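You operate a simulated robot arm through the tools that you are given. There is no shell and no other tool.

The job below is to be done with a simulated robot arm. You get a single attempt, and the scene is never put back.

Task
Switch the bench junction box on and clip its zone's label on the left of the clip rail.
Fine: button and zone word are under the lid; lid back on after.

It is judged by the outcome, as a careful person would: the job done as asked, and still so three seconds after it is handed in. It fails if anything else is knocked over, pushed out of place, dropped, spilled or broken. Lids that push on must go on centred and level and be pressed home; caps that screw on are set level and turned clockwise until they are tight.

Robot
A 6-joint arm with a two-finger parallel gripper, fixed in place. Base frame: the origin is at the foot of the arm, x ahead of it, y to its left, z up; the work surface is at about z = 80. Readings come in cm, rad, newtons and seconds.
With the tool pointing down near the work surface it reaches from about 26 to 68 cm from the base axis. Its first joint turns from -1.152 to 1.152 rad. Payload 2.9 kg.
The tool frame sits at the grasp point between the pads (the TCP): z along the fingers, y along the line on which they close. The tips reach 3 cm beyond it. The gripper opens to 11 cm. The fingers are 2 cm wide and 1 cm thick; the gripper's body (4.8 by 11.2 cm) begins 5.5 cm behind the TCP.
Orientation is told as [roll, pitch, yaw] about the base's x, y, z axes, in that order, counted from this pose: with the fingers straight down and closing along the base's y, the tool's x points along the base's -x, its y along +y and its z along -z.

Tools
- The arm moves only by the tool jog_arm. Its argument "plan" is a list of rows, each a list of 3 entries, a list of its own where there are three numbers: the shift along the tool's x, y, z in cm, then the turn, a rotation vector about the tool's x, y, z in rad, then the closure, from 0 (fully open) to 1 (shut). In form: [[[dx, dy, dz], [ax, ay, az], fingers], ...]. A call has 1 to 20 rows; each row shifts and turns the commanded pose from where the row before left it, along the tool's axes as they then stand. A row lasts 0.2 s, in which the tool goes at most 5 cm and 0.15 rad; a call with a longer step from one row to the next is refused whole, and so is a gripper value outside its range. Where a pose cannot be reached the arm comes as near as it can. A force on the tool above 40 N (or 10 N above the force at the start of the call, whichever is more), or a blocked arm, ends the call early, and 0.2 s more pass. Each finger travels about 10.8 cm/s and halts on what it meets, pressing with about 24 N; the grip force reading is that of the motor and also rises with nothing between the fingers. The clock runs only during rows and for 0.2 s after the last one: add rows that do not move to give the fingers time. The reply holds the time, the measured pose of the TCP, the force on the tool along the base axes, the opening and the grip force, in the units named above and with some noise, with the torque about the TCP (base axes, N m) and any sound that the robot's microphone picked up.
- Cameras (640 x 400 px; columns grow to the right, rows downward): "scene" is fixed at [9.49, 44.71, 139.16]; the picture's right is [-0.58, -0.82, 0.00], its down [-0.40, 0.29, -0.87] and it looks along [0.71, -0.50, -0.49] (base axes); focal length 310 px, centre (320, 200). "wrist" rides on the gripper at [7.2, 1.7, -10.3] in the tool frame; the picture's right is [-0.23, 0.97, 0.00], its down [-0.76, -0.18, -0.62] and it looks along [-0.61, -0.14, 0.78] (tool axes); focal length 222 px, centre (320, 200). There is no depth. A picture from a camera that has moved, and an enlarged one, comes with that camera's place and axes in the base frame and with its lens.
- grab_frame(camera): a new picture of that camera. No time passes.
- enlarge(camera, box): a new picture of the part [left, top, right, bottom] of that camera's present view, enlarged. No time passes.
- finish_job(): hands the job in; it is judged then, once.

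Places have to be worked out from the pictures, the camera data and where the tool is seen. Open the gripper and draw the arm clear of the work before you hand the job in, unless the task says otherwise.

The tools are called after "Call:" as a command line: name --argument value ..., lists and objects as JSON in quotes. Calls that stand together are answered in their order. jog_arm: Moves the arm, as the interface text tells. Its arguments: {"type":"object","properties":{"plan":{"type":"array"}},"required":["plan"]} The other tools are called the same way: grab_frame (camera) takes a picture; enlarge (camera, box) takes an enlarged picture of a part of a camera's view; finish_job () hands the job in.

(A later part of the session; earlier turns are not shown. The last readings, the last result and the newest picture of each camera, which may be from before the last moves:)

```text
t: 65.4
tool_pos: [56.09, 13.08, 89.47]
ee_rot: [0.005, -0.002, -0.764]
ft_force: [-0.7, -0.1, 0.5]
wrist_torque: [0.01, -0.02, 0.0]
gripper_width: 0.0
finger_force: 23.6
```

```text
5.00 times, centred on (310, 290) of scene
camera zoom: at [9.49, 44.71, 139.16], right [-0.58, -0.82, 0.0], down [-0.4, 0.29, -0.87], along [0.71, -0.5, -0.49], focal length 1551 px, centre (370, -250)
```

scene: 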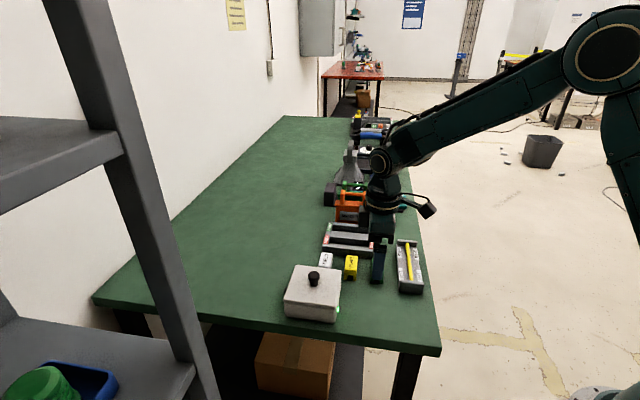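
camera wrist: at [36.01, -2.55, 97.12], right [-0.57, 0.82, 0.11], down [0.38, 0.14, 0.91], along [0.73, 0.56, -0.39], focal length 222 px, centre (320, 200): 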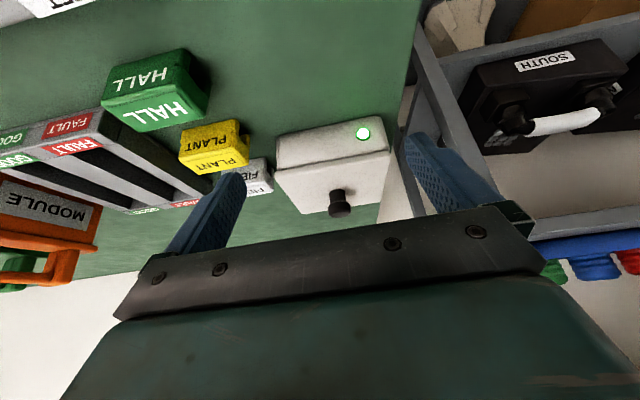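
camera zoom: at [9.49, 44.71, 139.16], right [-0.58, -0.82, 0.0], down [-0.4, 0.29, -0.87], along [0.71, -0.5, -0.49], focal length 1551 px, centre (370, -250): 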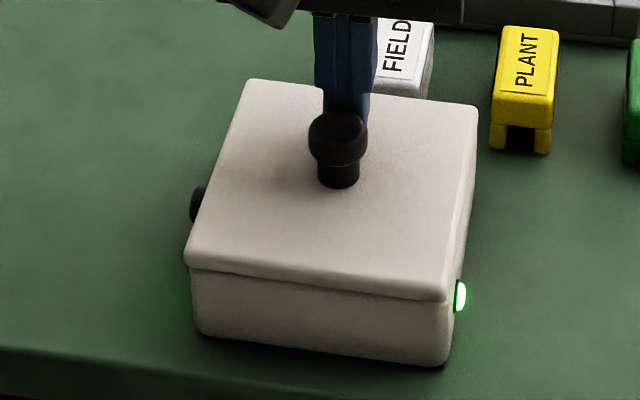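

The lid is free to slide: it broke loose and moved ~0.5 cm to the front, now about 0.3 cm past its original place. I'll go over the knob to the front side and nudge it back in measured steps.

Call:
jog_arm --plan '[[[-0.5, 0, 0], [0, 0, 0], 1], [[0, 0, -4], [0, 0, 0], 1], [[2.8, 0, 0], [0, 0, 0], 1], [[2.8, 0, 0], [0, 0, 0], 1], [[0, 0, 0], [0, 0, 0], 1]]'

Call:
enlarge --camera "scene" --box '[270, 250, 350, 330]'

Call:
enlarge --camera "wrist" --box '[160, 0, 480, 200]'

```text
t: 66.6
tool_pos: [52.31, 16.63, 93.36]
ee_rot: [0.002, -0.002, -0.761]
ft_force: [0.8, -0.5, 0.1]
wrist_torque: [0.01, -0.01, -0.03]
gripper_width: 0.01
finger_force: 24.3
```

```text
5.00 times, centred on (310, 290) of scene
camera zoom: at [9.48, 44.72, 139.16], right [-0.58, -0.82, 0.0], down [-0.4, 0.29, -0.87], along [0.71, -0.5, -0.49], focal length 1551 px, centre (370, -250)
```

zoom: 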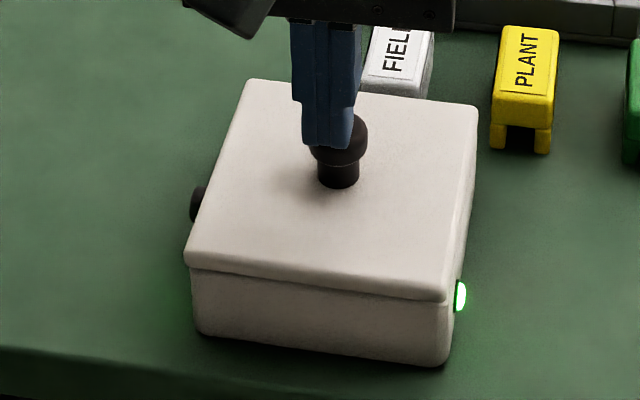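

```text
2.00 times, centred on (320, 100) of wrist
camera zoom: at [48.37, 22.76, 103.73], right [0.84, 0.55, 0.0], down [0.43, -0.66, 0.62], along [0.34, -0.52, -0.78], focal length 444 px, centre (320, 400)
```

zoom: 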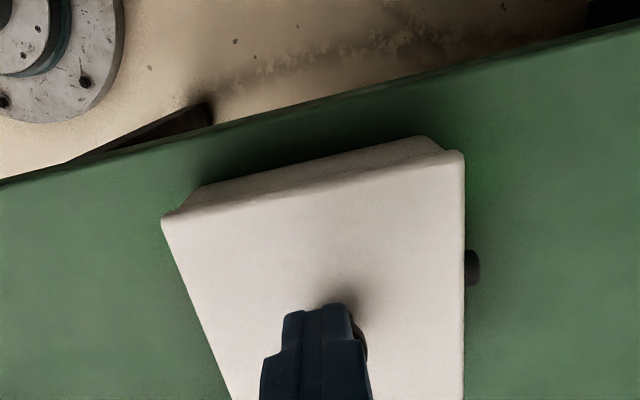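

The fingers are in front of the knob with about a 0.4 cm gap. Lowering, then pushing toward the far side in small steps.

Call:
jog_arm --plan '[[[0, 0, 2], [0, 0, 0], 1], [[0, 0, 1.9], [0, 0, 0], 1], [[-0.2, 0, 0], [0, 0, 0], 1], [[0, 0, 0], [0, 0, 0], 1]]'

Call:
jog_arm --plan '[[[-0.1, 0, 0], [0, 0, 0], 1], [[0, 0, 0], [0, 0, 0], 1], [[0, 0, 0], [0, 0, 0], 1]]'

Call:
jog_arm --plan '[[[-0.1, 0, 0], [0, 0, 0], 1], [[0, 0, 0], [0, 0, 0], 1], [[0, 0, 0], [0, 0, 0], 1]]'

Call:
enlarge --camera "scene" --box '[270, 250, 350, 330]'

```text
t: 67.6
tool_pos: [52.56, 16.48, 89.49]
ee_rot: [0.003, -0.002, -0.764]
ft_force: [-0.5, -0.3, 0.5]
wrist_torque: [0.02, 0.04, 0.02]
gripper_width: 0.0
finger_force: 24.0
heard: snap
```

```text
t: 68.4
tool_pos: [52.59, 16.34, 89.51]
ee_rot: [0.002, -0.002, -0.763]
ft_force: [-0.6, 1.0, -0.3]
wrist_torque: [0.03, -0.02, -0.03]
gripper_width: 0.02
finger_force: 23.9
heard: snap
```

```text
t: 69.2
tool_pos: [52.74, 16.24, 89.59]
ee_rot: [0.003, -0.002, -0.762]
ft_force: [-0.8, 0.4, 0.3]
wrist_torque: [0.0, 0.01, 0.01]
gripper_width: 0.01
finger_force: 24.1
```

```text
5.00 times, centred on (310, 290) of scene
camera zoom: at [9.49, 44.71, 139.16], right [-0.58, -0.82, 0.0], down [-0.4, 0.29, -0.87], along [0.71, -0.5, -0.49], focal length 1551 px, centre (370, -250)
```

zoom: 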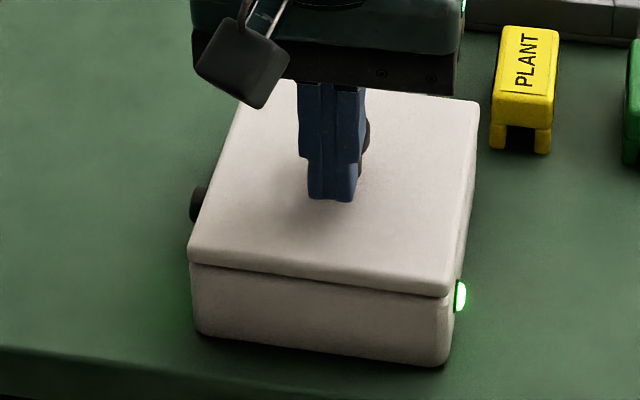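

Snap sounds came during the push, so the lid is engaging or disengaging around its seat. I'll back off and look.

Call:
jog_arm --plan '[[[0.8, 0, 0], [0, 0, 0], 1], [[0, 0, -3], [0, 0, 0], 1], [[0, 0, -4], [0, 0, 0], 1], [[0, 0, 0], [0, 0, 0], 1]]'

Call:
enlarge --camera "scene" --box '[270, 250, 350, 330]'

Call:
enlarge --camera "scene" --box '[285, 290, 315, 325]'

Call:
enlarge --camera "scene" --box '[320, 290, 350, 325]'

```text
t: 70.2
tool_pos: [51.96, 16.88, 96.78]
ee_rot: [0.001, -0.003, -0.762]
ft_force: [0.1, 0.2, 0.2]
wrist_torque: [0.01, -0.01, 0.01]
gripper_width: 0.02
finger_force: 24.7
```

```text
5.00 times, centred on (310, 290) of scene
camera zoom: at [9.49, 44.71, 139.16], right [-0.58, -0.82, 0.0], down [-0.4, 0.29, -0.87], along [0.71, -0.5, -0.49], focal length 1551 px, centre (370, -250)
```

zoom: 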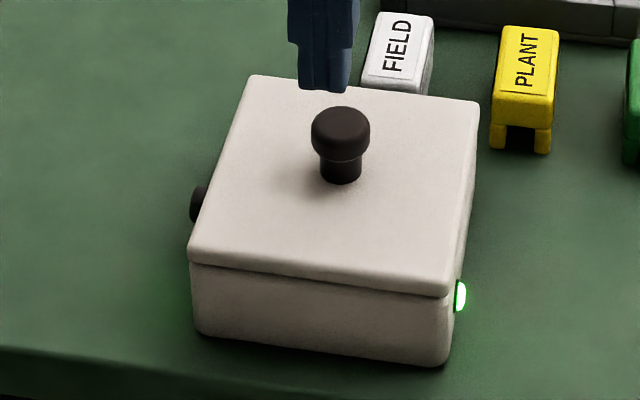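

```text
11.43 times, centred on (300, 308) of scene
camera zoom: at [9.49, 44.71, 139.16], right [-0.58, -0.82, 0.0], down [-0.4, 0.29, -0.87], along [0.71, -0.5, -0.49], focal length 3545 px, centre (549, -1029)
```

zoom: 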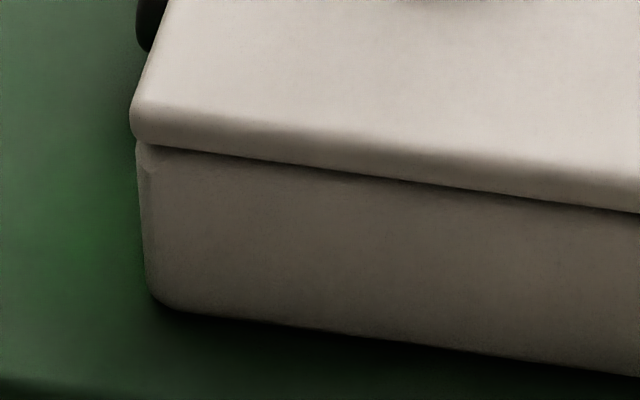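

```text
11.43 times, centred on (335, 308) of scene
camera zoom: at [9.49, 44.71, 139.16], right [-0.58, -0.82, 0.0], down [-0.4, 0.29, -0.87], along [0.71, -0.5, -0.49], focal length 3545 px, centre (149, -1029)
```

zoom: 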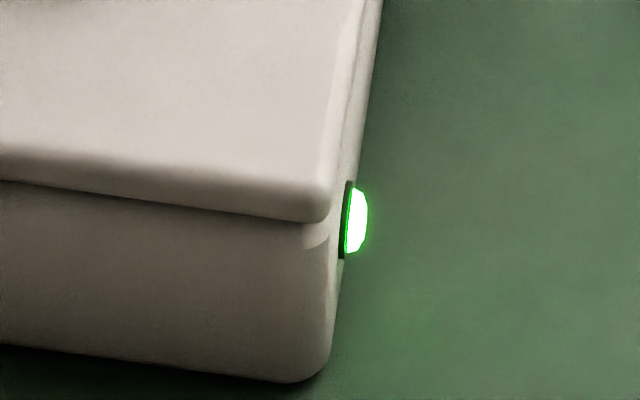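

The lid is now within about 0.1 cm of its original picture position. I'll press straight down on the knob again with closed fingers.

Call:
jog_arm --plan '[[[-3.37, 0.12, 0], [0, 0, 0], 1], [[0, 0, 2.5], [0, 0, 0], 1], [[0, 0, 2.4], [0, 0, 0], 1], [[0, 0, 0.2], [0, 0, 0], 1], [[0, 0, 0], [0, 0, 0], 1]]'

Call:
jog_arm --plan '[[[0, 0, 0.15], [0, 0, 0], 1], [[0, 0, 0.1], [0, 0, 0], 1], [[0, 0, 0], [0, 0, 0], 1]]'

Call:
enlarge --camera "scene" --box '[270, 250, 350, 330]'

```text
t: 71.4
tool_pos: [54.53, 14.7, 91.65]
ee_rot: [0.004, -0.001, -0.763]
ft_force: [-0.7, 0.2, -0.3]
wrist_torque: [0.02, 0.03, -0.01]
gripper_width: 0.01
finger_force: 23.9
```

```text
t: 72.2
tool_pos: [54.56, 14.7, 91.57]
ee_rot: [0.006, -0.004, -0.762]
ft_force: [-11.7, 0.2, 28.0]
wrist_torque: [0.06, 0.42, -0.07]
gripper_width: 0.03
finger_force: 24.1
```

```text
5.00 times, centred on (310, 290) of scene
camera zoom: at [9.41, 44.7, 139.17], right [-0.58, -0.82, 0.0], down [-0.4, 0.29, -0.87], along [0.71, -0.5, -0.49], focal length 1551 px, centre (370, -250)
```

zoom: 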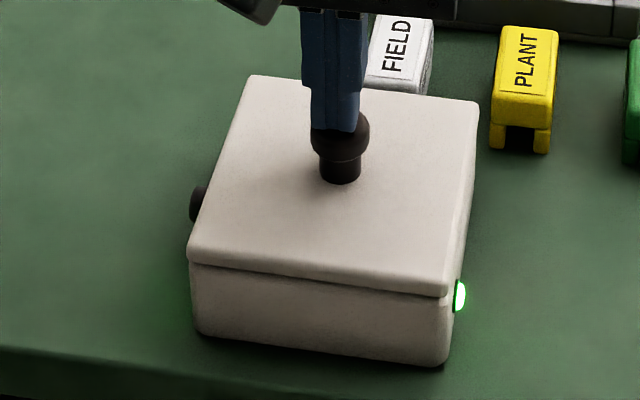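

Holding 28 N on the lid. Increasing a little more.

Call:
jog_arm --plan '[[[0, 0, 0.06], [0, 0, 0], 1], [[0, 0, 0], [0, 0, 0], 1]]'

Call:
jog_arm --plan '[[[0, 0, 0.06], [0, 0, 0], 1], [[0, 0, 0], [0, 0, 0], 1]]'

```text
t: 72.8
tool_pos: [54.36, 14.73, 91.55]
ee_rot: [0.006, -0.002, -0.759]
ft_force: [-4.9, -0.6, 6.2]
wrist_torque: [-0.02, 0.15, 0.02]
gripper_width: 0.0
finger_force: 23.7
stopped in row 2: the force on the tool passed its limit at 40 N (the readings are from after the stop); the commanded pose is now the measured one
```

```text
t: 73.4
tool_pos: [54.49, 14.71, 91.52]
ee_rot: [0.006, -0.003, -0.76]
ft_force: [-10.8, -2.0, 19.3]
wrist_torque: [-0.06, 0.34, 0.05]
gripper_width: 0.0
finger_force: 23.6
```

Pressed to 40 N with solid contact. Rising straight up and comparing again.

Call:
jog_arm --plan '[[[0, 0, -0.3], [0, 0, 0], 1], [[0, 0, -2], [0, 0, 0], 1], [[0, 0, -4], [0, 0, 0], 1], [[0, 0, 0], [0, 0, 0], 1]]'

Call:
enlarge --camera "scene" --box '[270, 250, 350, 330]'

Call:
enlarge --camera "scene" --box '[320, 290, 350, 325]'

Call:
enlarge --camera "scene" --box '[270, 180, 440, 330]'

```text
t: 74.4
tool_pos: [54.54, 14.75, 97.65]
ee_rot: [0.004, -0.004, -0.76]
ft_force: [0.7, 0.3, 0.5]
wrist_torque: [0.02, -0.01, -0.01]
gripper_width: 0.0
finger_force: 24.4
```

```text
5.00 times, centred on (310, 290) of scene
camera zoom: at [9.49, 44.71, 139.16], right [-0.58, -0.82, 0.0], down [-0.4, 0.29, -0.87], along [0.71, -0.5, -0.49], focal length 1551 px, centre (370, -250)
```

zoom: 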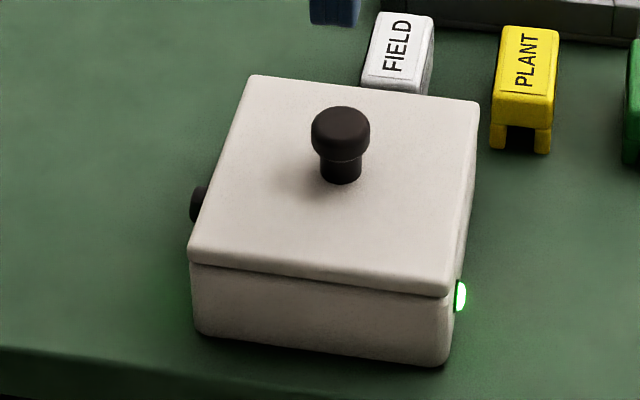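

```text
11.43 times, centred on (335, 308) of scene
camera zoom: at [9.49, 44.71, 139.16], right [-0.58, -0.82, 0.0], down [-0.4, 0.29, -0.87], along [0.71, -0.5, -0.49], focal length 3545 px, centre (149, -1029)
```

zoom: 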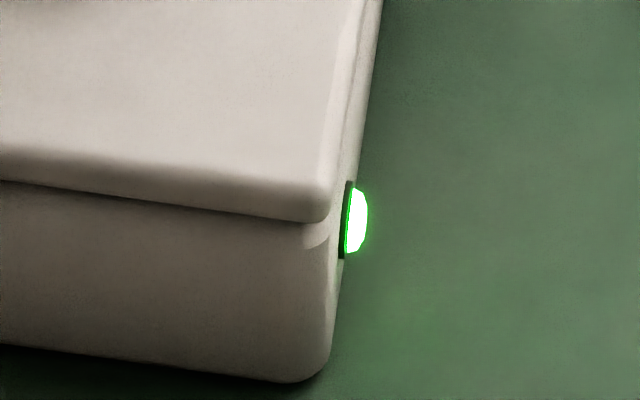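

```text
2.67 times, centred on (355, 255) of scene
camera zoom: at [9.49, 44.71, 139.16], right [-0.58, -0.82, 0.0], down [-0.4, 0.29, -0.87], along [0.71, -0.5, -0.49], focal length 827 px, centre (227, 53)
```

zoom: 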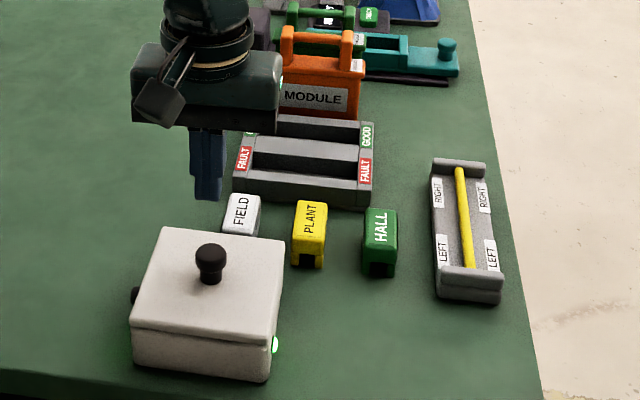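

The lid now matches the original picture within a pixel and sits flat, so the box is done. Next is the FIELD label clip near (60.8, 6.1): I'll open the gripper and move above it.

Call:
jog_arm --plan '[[[-2.6, -0.5, 0], [0, 0, 0], 0.8], [[-2.6, -0.5, 0], [0, 0, 0], 0.6], [[-2.6, -0.5, 0], [0, 0, 0], 0.5], [[-2.2, -0.4, 0], [0, 0, 0], 0.4], [[0, 0, 2], [0, 0, 0], 0.4], [[0, 0, 0], [0, 0, 0], 0.4]]'

Call:
enlarge --camera "wrist" --box '[160, 0, 480, 200]'

Call:
enlarge --camera "scene" --box '[300, 210, 380, 280]'

```text
t: 75.8
tool_pos: [60.65, 6.67, 95.81]
ee_rot: [0.007, -0.002, -0.758]
ft_force: [0.9, 0.0, 0.1]
wrist_torque: [0.04, -0.01, 0.01]
gripper_width: 6.6
finger_force: 0.1
```

```text
2.00 times, centred on (320, 100) of wrist
camera zoom: at [56.54, 12.75, 106.22], right [0.84, 0.55, 0.01], down [0.43, -0.66, 0.62], along [0.35, -0.52, -0.78], focal length 444 px, centre (320, 400)
```

zoom: 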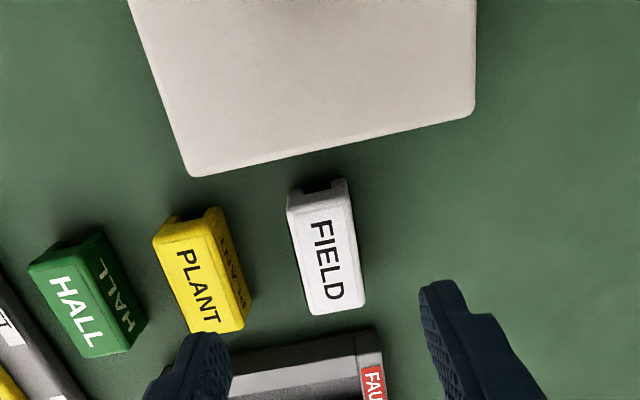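

```text
5.71 times, centred on (340, 245) of scene
camera zoom: at [9.49, 44.71, 139.16], right [-0.58, -0.82, 0.0], down [-0.4, 0.29, -0.87], along [0.71, -0.5, -0.49], focal length 1773 px, centre (206, -57)
```

zoom: 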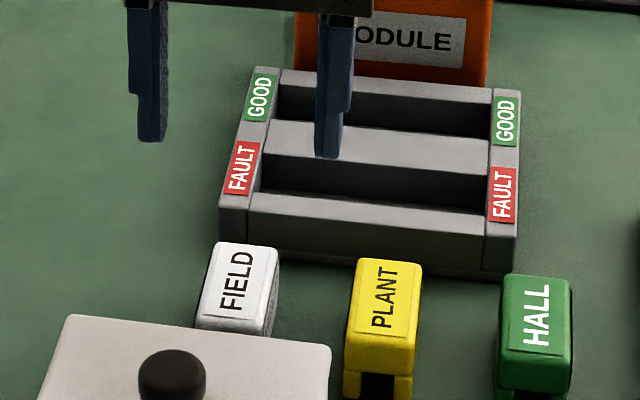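

The FIELD clip is about 5.7 × 3.0 cm, centred near (62.0, 5.7), with the same yaw as the gripper. I'll align over it and go down to z≈88.

Call:
jog_arm --plan '[[[-0.8, 0.12, 0], [0, 0, 0], 0.5], [[-0.81, 0.11, 2], [0, 0, 0], 0.55], [[0, 0, 3], [0, 0, 0], 0.55], [[0, 0, 2.5], [0, 0, 0], 0.55], [[0, 0, 0], [0, 0, 0], 0.55]]'

Call:
enlarge --camera "wrist" --box '[200, 60, 440, 210]'

Call:
enlarge --camera "scene" --box '[300, 220, 360, 270]'

```text
t: 77.0
tool_pos: [62.03, 5.49, 88.06]
ee_rot: [0.004, -0.003, -0.761]
ft_force: [0.2, -0.3, 0.0]
wrist_torque: [0.01, -0.01, 0.0]
gripper_width: 4.98
finger_force: 0.1
```

```text
2.67 times, centred on (320, 135) of wrist
camera zoom: at [57.97, 11.61, 98.45], right [0.84, 0.55, 0.01], down [0.43, -0.66, 0.62], along [0.35, -0.52, -0.78], focal length 592 px, centre (320, 373)
```

zoom: 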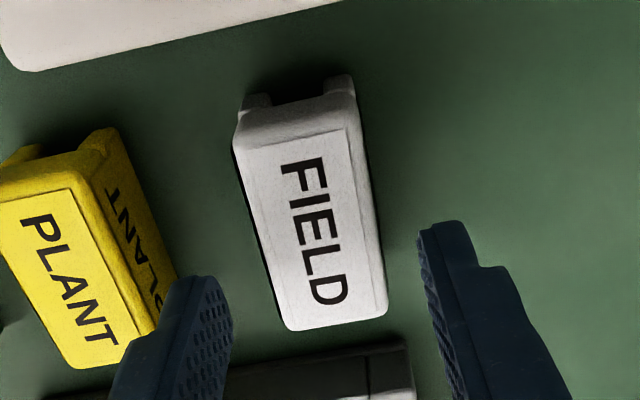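

```text
8.00 times, centred on (330, 245) of scene
camera zoom: at [9.49, 44.71, 139.16], right [-0.58, -0.82, 0.0], down [-0.4, 0.29, -0.87], along [0.71, -0.5, -0.49], focal length 2482 px, centre (240, -160)
```

zoom: 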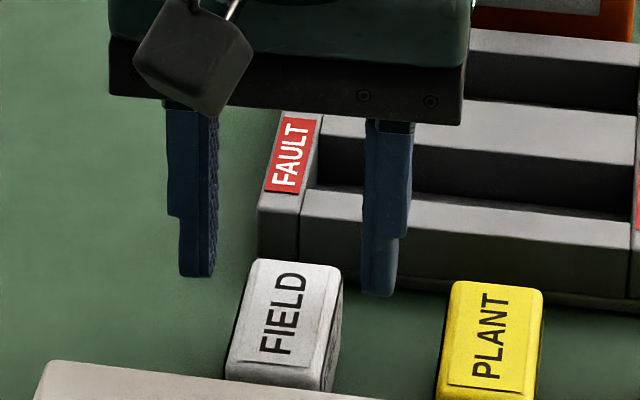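

The clip centre and gripper agree to within 0.1 cm. Going down to z≈84.8 and closing.

Call:
jog_arm --plan '[[[0, 0, 1.2], [0, 0, 0], 0.55], [[0, 0, 1.2], [0, 0, 0], 0.55], [[0, 0, 0.8], [0, 0, 0], 0.55], [[0, 0, 0], [0, 0, 0], 0.6], [[0, 0, 0], [0, 0, 0], 0.65], [[0, 0, 0], [0, 0, 0], 0.7], [[0, 0, 0], [0, 0, 0], 0.75], [[0, 0, 0], [0, 0, 0], 0.85], [[0, 0, 0], [0, 0, 0], 0.9], [[0, 0, 0], [0, 0, 0], 0.9]]'

Call:
enlarge --camera "scene" --box '[300, 220, 360, 270]'

Call:
enlarge --camera "wrist" --box '[200, 60, 440, 210]'

```text
t: 79.2
tool_pos: [61.8, 5.4, 85.21]
ee_rot: [0.006, -0.002, -0.76]
ft_force: [-0.3, -0.3, 0.8]
wrist_torque: [-0.02, 0.0, -0.01]
gripper_width: 3.06
finger_force: 23.8
```

```text
8.00 times, centred on (330, 245) of scene
camera zoom: at [9.49, 44.71, 139.16], right [-0.58, -0.82, 0.0], down [-0.4, 0.29, -0.87], along [0.71, -0.5, -0.49], focal length 2482 px, centre (240, -160)
```

zoom: 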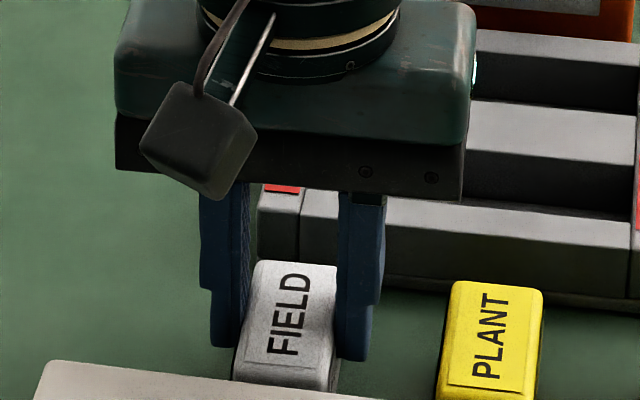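

```text
2.67 times, centred on (320, 135) of wrist
camera zoom: at [57.81, 11.57, 95.59], right [0.84, 0.55, 0.01], down [0.43, -0.66, 0.62], along [0.35, -0.52, -0.78], focal length 592 px, centre (320, 373)
```

zoom: 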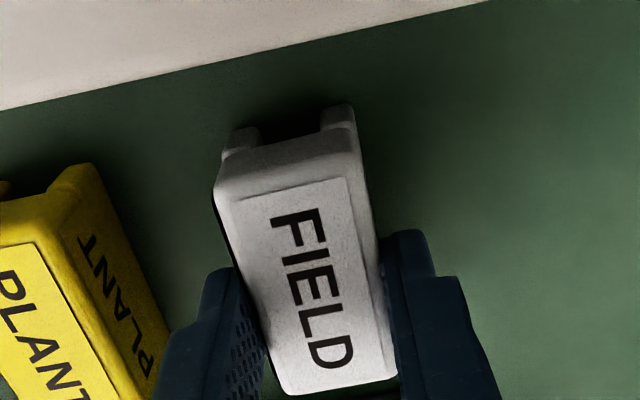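

Gripped at 3.06 cm. Lifting straight up.

Call:
jog_arm --plan '[[[0, 0, -0.5], [0, 0, 0], 0.9], [[0, 0, -1.5], [0, 0, 0], 0.9], [[0, 0, -3], [0, 0, 0], 0.9], [[0, 0, -4], [0, 0, 0], 0.9], [[0, 0, -2], [0, 0, 0], 0.9], [[0, 0, 0], [0, 0, 0], 0.9]]'

Call:
enlarge --camera "scene" --box '[270, 180, 440, 300]'

Call:
grab_frame --camera "wrist"

```text
t: 80.6
tool_pos: [61.85, 5.42, 96.13]
ee_rot: [0.006, -0.002, -0.761]
ft_force: [-1.0, 0.0, -0.2]
wrist_torque: [-0.01, 0.03, 0.02]
gripper_width: 3.07
finger_force: 23.7
```

```text
3.33 times, centred on (355, 240) of scene
camera zoom: at [9.49, 44.71, 139.16], right [-0.58, -0.82, 0.0], down [-0.4, 0.29, -0.87], along [0.71, -0.5, -0.49], focal length 1034 px, centre (203, 67)
```

zoom: 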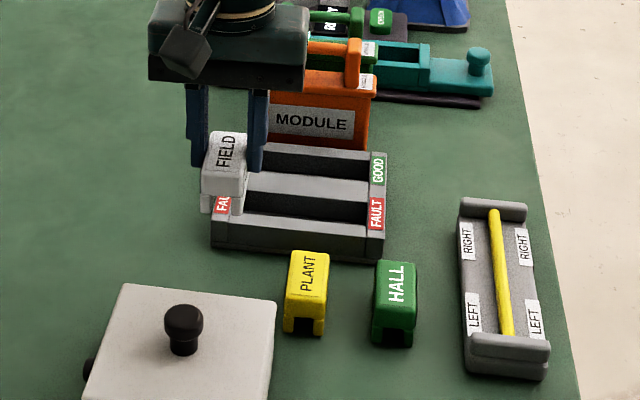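

```text
taken
camera wrist: at [57.79, 11.52, 106.62], right [0.84, 0.55, 0.01], down [0.43, -0.66, 0.62], along [0.35, -0.52, -0.78], focal length 222 px, centre (320, 200)
```

wrist: 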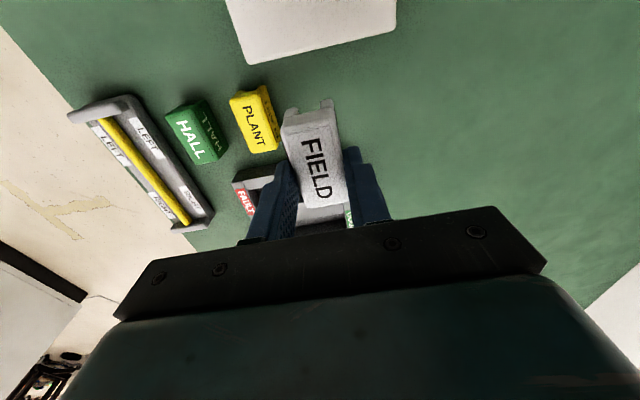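

The clip is held level. I'll carry it over to the rail's LEFT section, to about (45.8, -10), staying high.

Call:
jog_arm --plan '[[[0.16, -3.7, 0], [0, 0, 0], 0.9], [[0.16, -3.7, 0], [0, 0, 0], 0.9], [[0.16, -3.7, 0], [0, 0, 0], 0.9], [[0.16, -3.7, 0], [0, 0, 0], 0.9], [[0.16, -3.7, 0], [0, 0, 0], 0.9], [[0.17, -3.7, 0], [0, 0, 0], 0.9], [[0, 0, 0], [0, 0, 0], 0.9], [[0, 0, 0], [0, 0, 0], 0.9]]'

Call:
enlarge --camera "scene" --box '[360, 200, 440, 300]'

Call:
enlarge --camera "wrist" --box '[160, 0, 480, 220]'

```text
t: 82.4
tool_pos: [45.65, -9.99, 95.74]
ee_rot: [0.008, -0.004, -0.76]
ft_force: [-1.3, 0.2, -0.3]
wrist_torque: [0.0, 0.01, 0.02]
gripper_width: 3.1
finger_force: 24.7
```

```text
4.00 times, centred on (400, 250) of scene
camera zoom: at [9.49, 44.71, 139.16], right [-0.58, -0.82, 0.0], down [-0.4, 0.29, -0.87], along [0.71, -0.5, -0.49], focal length 1241 px, centre (0, 0)
```

zoom: 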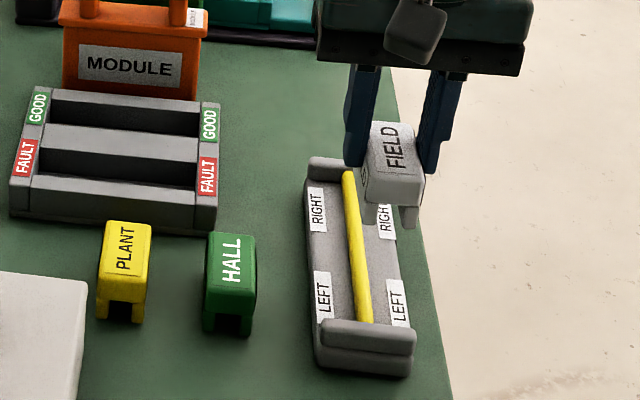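

```text
1.82 times, centred on (320, 110) of wrist
camera zoom: at [41.59, -3.97, 106.19], right [0.84, 0.55, 0.01], down [0.43, -0.66, 0.62], along [0.35, -0.52, -0.78], focal length 404 px, centre (320, 364)
```

zoom: 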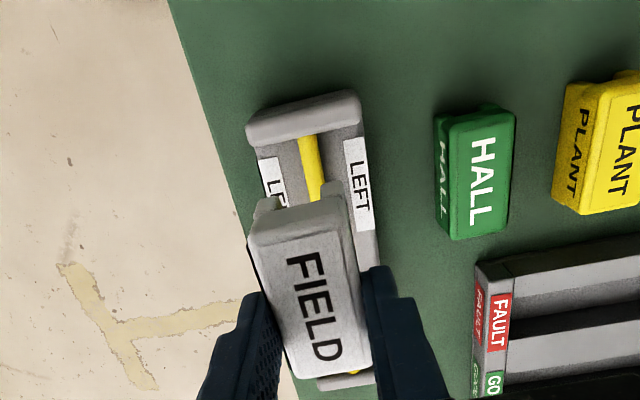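

Bar centre lies at about +0.18 cm (tool y) from the clip's slot. I'll trim and go down so the legs are just above the bar, then check.

Call:
jog_arm --plan '[[[0, 0.18, 1.5], [0, 0, 0], 0.9], [[0, 0, 2.0], [0, 0, 0], 0.9], [[0, 0, 1.8], [0, 0, 0], 0.9], [[0, 0, 0], [0, 0, 0], 0.9]]'

Call:
enlarge --camera "scene" --box '[390, 230, 430, 300]'

Call:
enlarge --camera "wrist" --box '[200, 20, 440, 200]'

```text
t: 83.4
tool_pos: [46.05, -9.98, 90.47]
ee_rot: [0.007, -0.002, -0.761]
ft_force: [-0.3, 0.1, -1.1]
wrist_torque: [0.03, 0.03, 0.01]
gripper_width: 3.06
finger_force: 24.2
```

```text
5.71 times, centred on (410, 265) of scene
camera zoom: at [9.49, 44.71, 139.16], right [-0.58, -0.82, 0.0], down [-0.4, 0.29, -0.87], along [0.71, -0.5, -0.49], focal length 1773 px, centre (-194, -171)
```

zoom: 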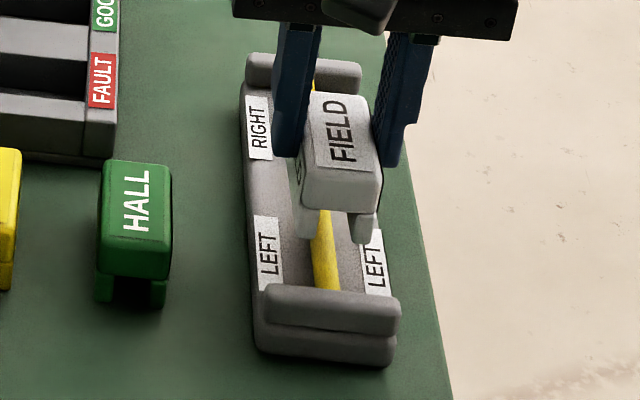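

```text
2.22 times, centred on (320, 110) of wrist
camera zoom: at [42.01, -3.86, 101.01], right [0.84, 0.55, 0.01], down [0.43, -0.66, 0.62], along [0.35, -0.52, -0.78], focal length 494 px, centre (320, 400)
```

zoom: 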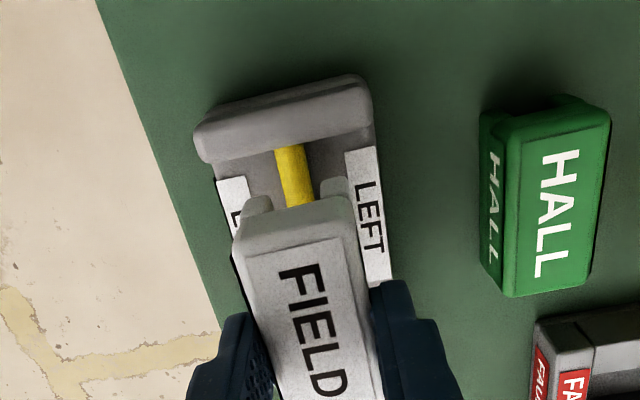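

The slot looks about 0.12 cm too far toward +W. Trimming that and lowering another 0.8 cm to re-check.

Call:
jog_arm --plan '[[[0, -0.13, 0.4], [0, 0, 0], 0.9], [[0, 0, 0.4], [0, 0, 0], 0.9], [[0, 0, 0], [0, 0, 0], 0.9], [[0, 0, 0], [0, 0, 0], 0.9]]'

Call:
enlarge --camera "scene" --box '[395, 245, 425, 295]'

Call:
enlarge --camera "wrist" --box '[250, 50, 390, 150]'

```text
t: 84.4
tool_pos: [45.8, -9.86, 89.8]
ee_rot: [0.006, -0.004, -0.762]
ft_force: [0.8, 0.7, -0.4]
wrist_torque: [-0.02, -0.02, -0.02]
gripper_width: 3.09
finger_force: 23.7
```

```text
8.00 times, centred on (410, 270) of scene
camera zoom: at [9.49, 44.71, 139.16], right [-0.58, -0.82, 0.0], down [-0.4, 0.29, -0.87], along [0.71, -0.5, -0.49], focal length 2482 px, centre (-400, -360)
```

zoom: 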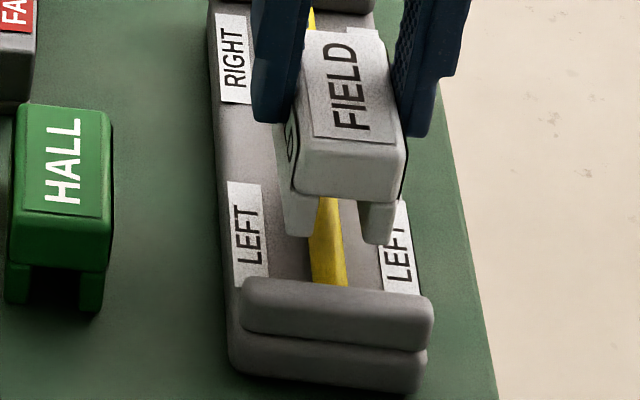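

```text
4.00 times, centred on (320, 100) of wrist
camera zoom: at [41.84, -3.77, 100.25], right [0.84, 0.55, 0.01], down [0.43, -0.66, 0.62], along [0.35, -0.52, -0.78], focal length 888 px, centre (320, 600)
```

zoom: 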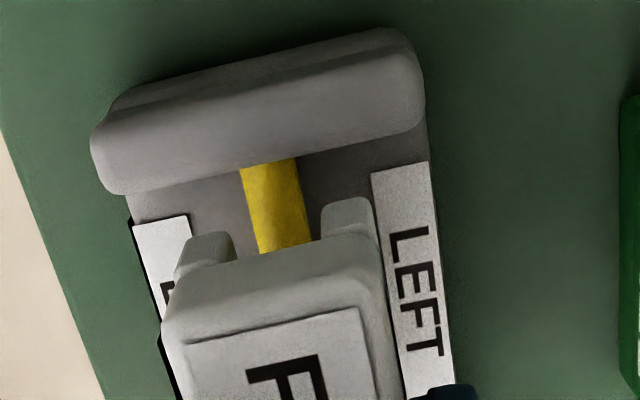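

The slot and bar now line up in both views to within about 0.06 cm. Lowering slowly onto the bar.

Call:
jog_arm --plan '[[[0, 0, 0.3], [0, 0, 0], 0.9], [[0, 0, 0.3], [0, 0, 0], 0.9], [[0, 0, 0.3], [0, 0, 0], 0.9], [[0, 0, 0], [0, 0, 0], 0.9]]'

Call:
enlarge --camera "scene" --box '[395, 245, 425, 295]'

Call:
enlarge --camera "wrist" --box '[250, 50, 390, 150]'

```text
t: 85.4
tool_pos: [45.95, -9.86, 88.96]
ee_rot: [0.004, -0.003, -0.761]
ft_force: [-1.1, -0.3, -0.5]
wrist_torque: [0.0, 0.01, 0.02]
gripper_width: 3.07
finger_force: 24.2
```

```text
8.00 times, centred on (410, 270) of scene
camera zoom: at [9.49, 44.71, 139.16], right [-0.58, -0.82, 0.0], down [-0.4, 0.29, -0.87], along [0.71, -0.5, -0.49], focal length 2482 px, centre (-400, -360)
```

zoom: 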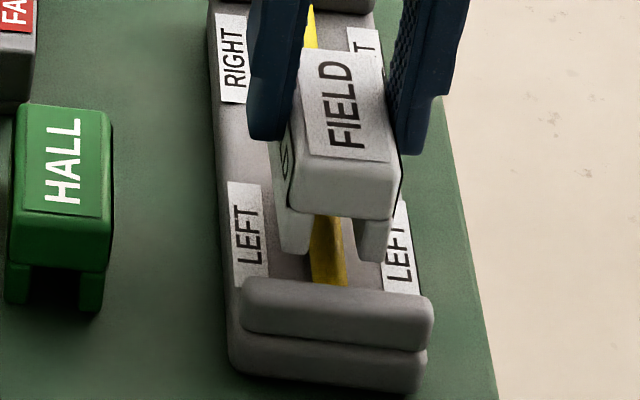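

```text
4.00 times, centred on (320, 100) of wrist
camera zoom: at [41.91, -3.81, 99.44], right [0.84, 0.55, 0.01], down [0.43, -0.66, 0.62], along [0.35, -0.52, -0.78], focal length 888 px, centre (320, 600)
```

zoom: 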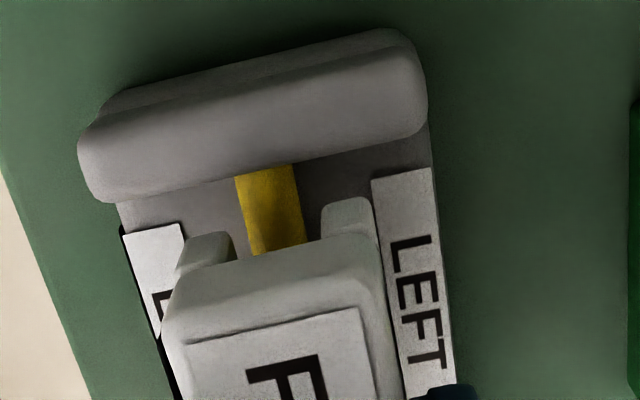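

Still aligned. Continuing down in small steps with force checks.

Call:
jog_arm --plan '[[[0, 0, 0.25], [0, 0, 0], 0.9], [[0, 0, 0], [0, 0, 0], 0.9]]'

Call:
jog_arm --plan '[[[0, 0, 0.25], [0, 0, 0], 0.9], [[0, 0, 0], [0, 0, 0], 0.9]]'

Call:
enlarge --camera "scene" --box '[395, 245, 425, 295]'

Call:
enlarge --camera "wrist" --box '[250, 50, 390, 150]'

```text
t: 86.0
tool_pos: [45.93, -9.89, 88.69]
ee_rot: [0.008, -0.004, -0.762]
ft_force: [0.1, 0.1, -1.2]
wrist_torque: [0.03, -0.02, 0.0]
gripper_width: 3.05
finger_force: 24.4
```

```text
t: 86.6
tool_pos: [45.9, -10.05, 88.41]
ee_rot: [0.008, -0.004, -0.761]
ft_force: [0.2, 0.9, 0.1]
wrist_torque: [0.02, -0.01, 0.0]
gripper_width: 3.12
finger_force: 23.7
```

```text
8.00 times, centred on (410, 270) of scene
camera zoom: at [9.49, 44.71, 139.16], right [-0.58, -0.82, 0.0], down [-0.4, 0.29, -0.87], along [0.71, -0.5, -0.49], focal length 2482 px, centre (-400, -360)
```

zoom: 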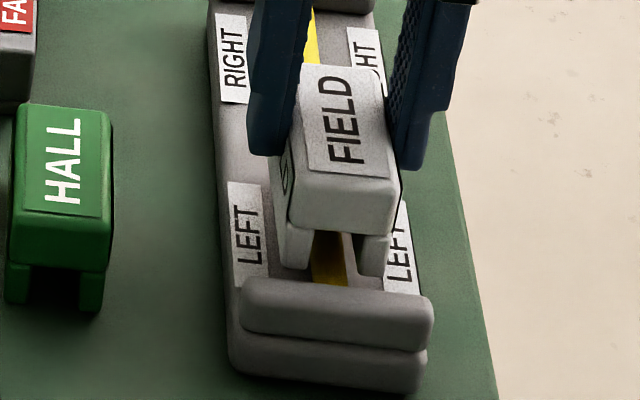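

```text
4.00 times, centred on (320, 100) of wrist
camera zoom: at [41.85, -3.86, 98.84], right [0.84, 0.55, 0.01], down [0.43, -0.66, 0.62], along [0.35, -0.52, -0.78], focal length 888 px, centre (320, 600)
```

zoom: 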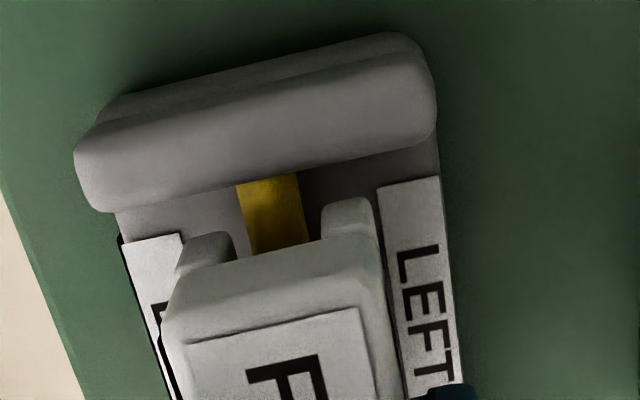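

The legs are straddling the bar evenly with no contact force. Continuing down.

Call:
jog_arm --plan '[[[0, 0, 0.25], [0, 0, 0], 0.9], [[0, 0, 0], [0, 0, 0], 0.9]]'

Call:
jog_arm --plan '[[[0, 0, 0.2], [0, 0, 0], 0.9], [[0, 0, 0], [0, 0, 0], 0.9]]'

Call:
enlarge --camera "scene" --box '[395, 245, 425, 295]'

Call:
enlarge --camera "wrist" --box '[250, 50, 390, 150]'

```text
t: 87.2
tool_pos: [45.87, -10.0, 88.22]
ee_rot: [0.006, -0.002, -0.762]
ft_force: [0.4, -0.1, -0.3]
wrist_torque: [0.0, 0.0, -0.03]
gripper_width: 3.09
finger_force: 24.8
```

```text
t: 87.8
tool_pos: [45.86, -9.91, 87.92]
ee_rot: [0.006, -0.003, -0.762]
ft_force: [-0.4, -0.9, -0.1]
wrist_torque: [-0.01, -0.03, -0.04]
gripper_width: 3.07
finger_force: 23.8
```

```text
8.00 times, centred on (410, 270) of scene
camera zoom: at [9.49, 44.71, 139.16], right [-0.58, -0.82, 0.0], down [-0.4, 0.29, -0.87], along [0.71, -0.5, -0.49], focal length 2482 px, centre (-400, -360)
```

zoom: 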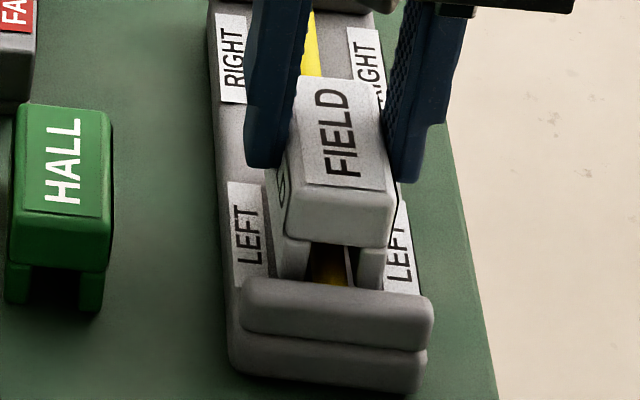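

```text
4.00 times, centred on (320, 100) of wrist
camera zoom: at [41.84, -3.78, 98.37], right [0.84, 0.55, 0.01], down [0.43, -0.66, 0.62], along [0.35, -0.52, -0.78], focal length 888 px, centre (320, 600)
```

zoom: 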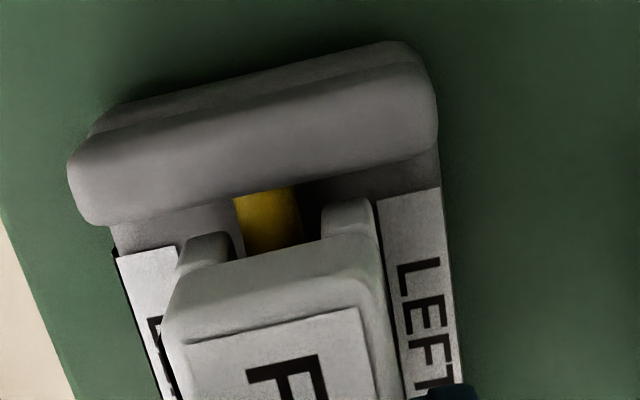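

Call:
jog_arm --plan '[[[0, 0, 0.2], [0, 0, 0], 0.9], [[0, 0, 0], [0, 0, 0], 0.9]]'

Call:
jog_arm --plan '[[[0, 0, 0.2], [0, 0, 0], 0.9], [[0, 0, 0], [0, 0, 0], 0.9]]'

Call:
enlarge --camera "scene" --box '[395, 245, 425, 295]'

Call:
enlarge --camera "wrist" --box '[250, 50, 390, 150]'

```text
t: 88.4
tool_pos: [45.78, -9.93, 87.86]
ee_rot: [0.006, -0.003, -0.761]
ft_force: [-0.5, -0.8, 0.4]
wrist_torque: [-0.04, 0.05, -0.06]
gripper_width: 3.07
finger_force: 23.9
```

```text
t: 89.0
tool_pos: [45.8, -9.94, 87.51]
ee_rot: [0.006, -0.003, -0.76]
ft_force: [-1.5, -0.9, 0.2]
wrist_torque: [-0.07, 0.05, -0.03]
gripper_width: 3.07
finger_force: 23.9
```

```text
8.00 times, centred on (410, 270) of scene
camera zoom: at [9.48, 44.71, 139.16], right [-0.58, -0.82, 0.0], down [-0.4, 0.29, -0.87], along [0.71, -0.5, -0.49], focal length 2482 px, centre (-400, -360)
```

zoom: 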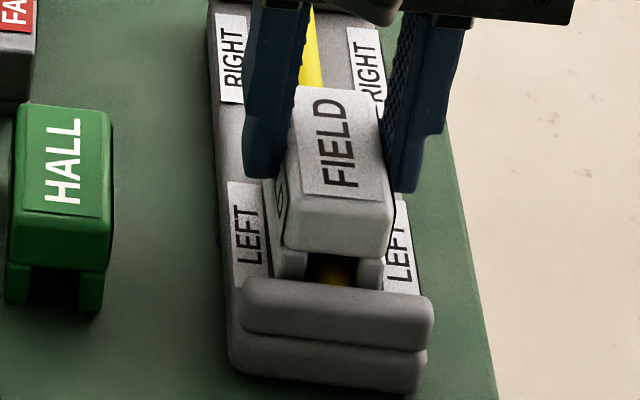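

```text
4.00 times, centred on (320, 100) of wrist
camera zoom: at [41.82, -3.76, 97.96], right [0.84, 0.55, 0.01], down [0.43, -0.66, 0.62], along [0.35, -0.52, -0.78], focal length 888 px, centre (320, 600)
```

zoom: 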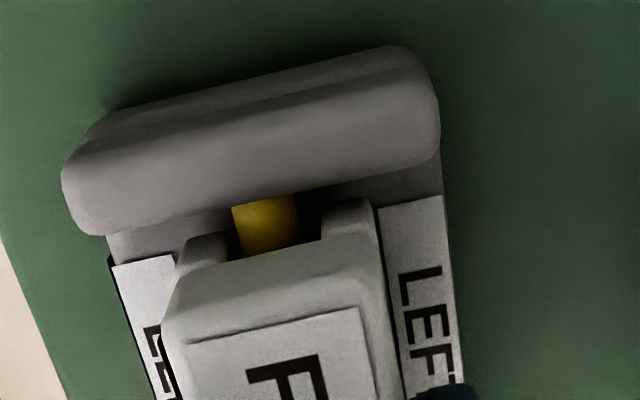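

Call:
jog_arm --plan '[[[0, 0, 0.2], [0, 0, 0], 0.9], [[0, 0, 0], [0, 0, 0], 0.9]]'

Call:
jog_arm --plan '[[[0, 0, 0.2], [0, 0, 0], 0.9], [[0, 0, 0], [0, 0, 0], 0.9]]'

Call:
enlarge --camera "scene" --box '[395, 245, 425, 295]'

Call:
enlarge --camera "wrist" --box '[250, 50, 390, 150]'

```text
t: 89.6
tool_pos: [45.89, -10.0, 87.33]
ee_rot: [0.005, -0.005, -0.761]
ft_force: [-2.3, -1.5, -0.9]
wrist_torque: [-0.08, 0.1, -0.05]
gripper_width: 3.06
finger_force: 24.1
```

```text
t: 90.2
tool_pos: [45.86, -9.83, 87.2]
ee_rot: [0.005, -0.004, -0.76]
ft_force: [-4.0, -3.5, 1.3]
wrist_torque: [-0.18, 0.18, -0.17]
gripper_width: 3.07
finger_force: 23.5
```

```text
8.00 times, centred on (410, 270) of scene
camera zoom: at [9.48, 44.71, 139.17], right [-0.58, -0.82, 0.0], down [-0.4, 0.29, -0.87], along [0.71, -0.5, -0.49], focal length 2482 px, centre (-400, -360)
```

zoom: 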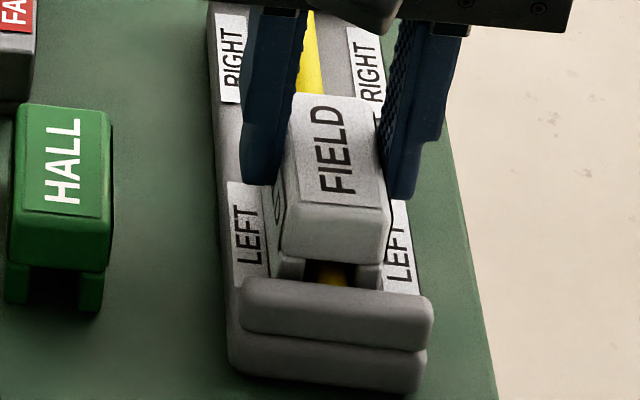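

```text
4.00 times, centred on (320, 100) of wrist
camera zoom: at [41.88, -3.75, 97.64], right [0.84, 0.55, 0.01], down [0.42, -0.66, 0.62], along [0.35, -0.52, -0.78], focal length 888 px, centre (320, 600)
```

zoom: 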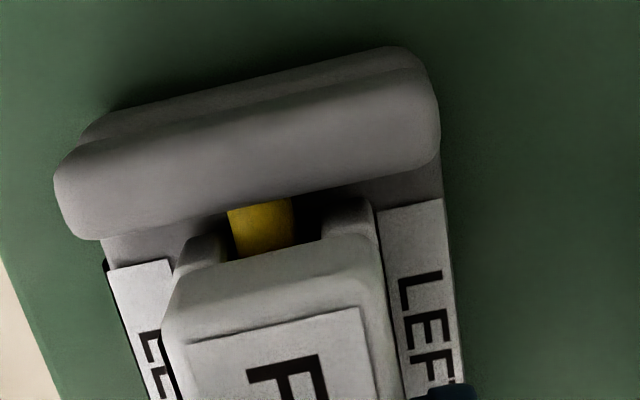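

The sideways force shows the clip is slightly too far +W (about 5 N on one leg). I'll shift 0.1 cm toward −W and continue down.

Call:
jog_arm --plan '[[[0, -0.12, 0], [0, 0, 0], 0.9], [[0, 0, 0], [0, 0, 0], 0.9]]'

Call:
jog_arm --plan '[[[0, 0, 0.2], [0, 0, 0], 0.9], [[0, 0, 0], [0, 0, 0], 0.9]]'

Call:
enlarge --camera "wrist" --box '[250, 50, 390, 150]'

Call:
enlarge --camera "scene" --box '[395, 245, 425, 295]'

```text
t: 90.8
tool_pos: [45.89, -9.94, 87.19]
ee_rot: [0.007, -0.003, -0.759]
ft_force: [-0.4, -0.2, -0.9]
wrist_torque: [-0.01, 0.01, 0.0]
gripper_width: 3.09
finger_force: 24.6
```

```text
t: 91.4
tool_pos: [45.89, -9.78, 87.23]
ee_rot: [0.008, -0.005, -0.761]
ft_force: [-2.1, 1.4, 22.6]
wrist_torque: [0.14, 0.37, 0.0]
gripper_width: 3.05
finger_force: 23.8
```

```text
4.00 times, centred on (320, 100) of wrist
camera zoom: at [41.8, -3.78, 97.55], right [0.84, 0.55, 0.01], down [0.42, -0.65, 0.63], along [0.35, -0.52, -0.78], focal length 888 px, centre (320, 600)
```

zoom: 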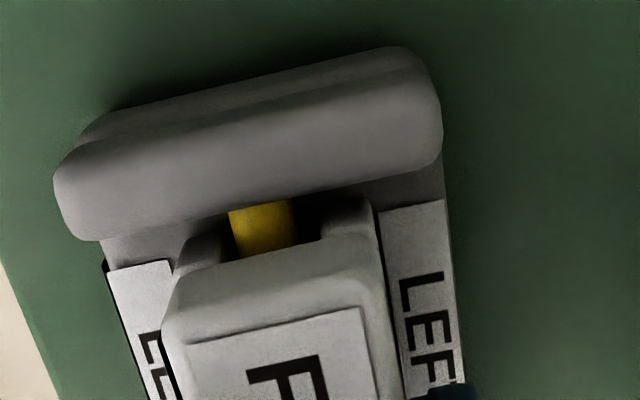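

```text
8.00 times, centred on (410, 270) of scene
camera zoom: at [9.45, 44.72, 139.16], right [-0.58, -0.82, 0.0], down [-0.4, 0.29, -0.87], along [0.71, -0.5, -0.49], focal length 2482 px, centre (-400, -360)
```

zoom: 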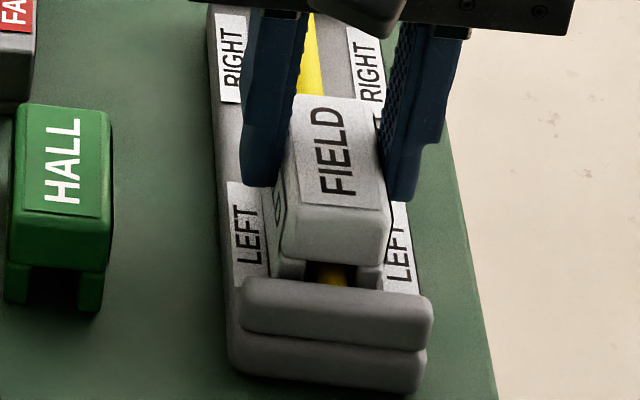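

Vertical contact at z≈87.2 with 22 N and the sideways force gone: the slot is on the bar. Pressing a little more to seat or clip it.

Call:
jog_arm --plan '[[[0, 0, 0.1], [0, 0, 0], 0.9], [[0, 0, 0], [0, 0, 0], 0.9]]'

Call:
enlarge --camera "scene" --box '[395, 245, 425, 295]'

```text
t: 92.0
tool_pos: [45.9, -9.88, 86.93]
ee_rot: [0.009, -0.007, -0.76]
ft_force: [2.0, 1.1, 25.8]
wrist_torque: [-0.05, -0.02, -0.06]
gripper_width: 3.08
finger_force: 24.3
```

```text
8.00 times, centred on (410, 270) of scene
camera zoom: at [9.45, 44.73, 139.16], right [-0.58, -0.82, 0.0], down [-0.4, 0.29, -0.87], along [0.71, -0.5, -0.49], focal length 2482 px, centre (-400, -360)
```

zoom: 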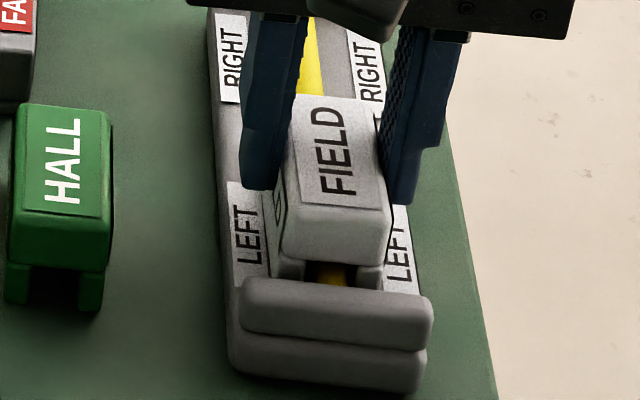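

It's on a firm stop (the fingers just slid a little on the clip). I'll relieve the load, open gently, and rise to look.

Call:
jog_arm --plan '[[[0, 0, -0.15], [0, 0, 0], 0.9], [[0, 0, 0], [0, 0, 0], 0.8], [[0, 0, 0], [0, 0, 0], 0.65], [[0, 0, 0], [0, 0, 0], 0.55], [[0, 0, 0], [0, 0, 0], 0.55], [[0, 0, -1.5], [0, 0, 0], 0.55], [[0, 0, -3], [0, 0, 0], 0.55], [[0, 0, -3], [0, 0, 0], 0.55], [[0, 0, 0], [0, 0, 0], 0.55]]'

Call:
enlarge --camera "scene" --box '[385, 230, 435, 300]'

Call:
enlarge --camera "wrist" --box '[200, 20, 440, 180]'

```text
t: 94.0
tool_pos: [45.68, -9.95, 94.17]
ee_rot: [0.006, -0.002, -0.761]
ft_force: [0.0, -0.4, 0.1]
wrist_torque: [0.0, 0.0, 0.02]
gripper_width: 4.94
finger_force: 0.0
```

```text
5.71 times, centred on (410, 265) of scene
camera zoom: at [9.49, 44.71, 139.16], right [-0.58, -0.82, 0.0], down [-0.4, 0.29, -0.87], along [0.71, -0.5, -0.49], focal length 1773 px, centre (-194, -171)
```

zoom: 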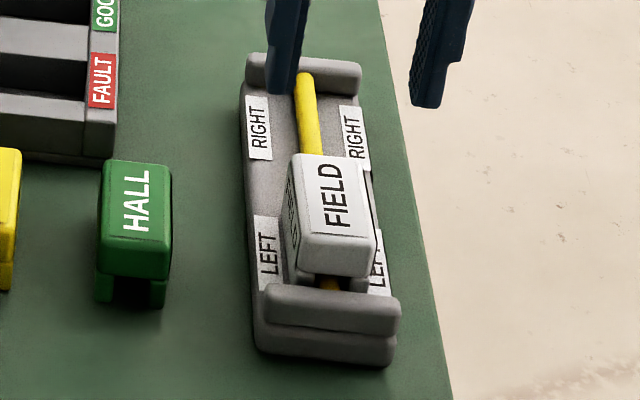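

```text
2.50 times, centred on (320, 100) of wrist
camera zoom: at [41.66, -3.78, 104.67], right [0.84, 0.55, 0.01], down [0.43, -0.66, 0.62], along [0.35, -0.52, -0.78], focal length 555 px, centre (320, 450)
```

zoom: 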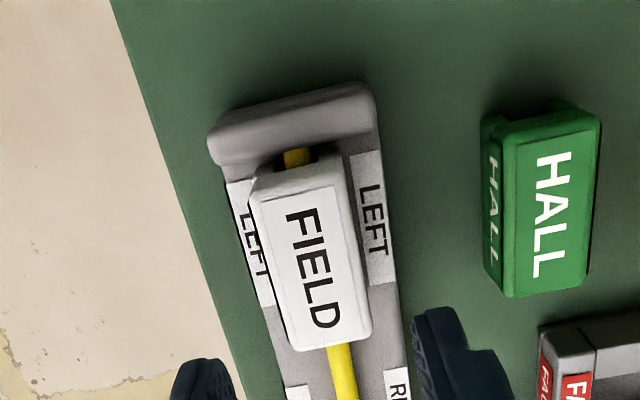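

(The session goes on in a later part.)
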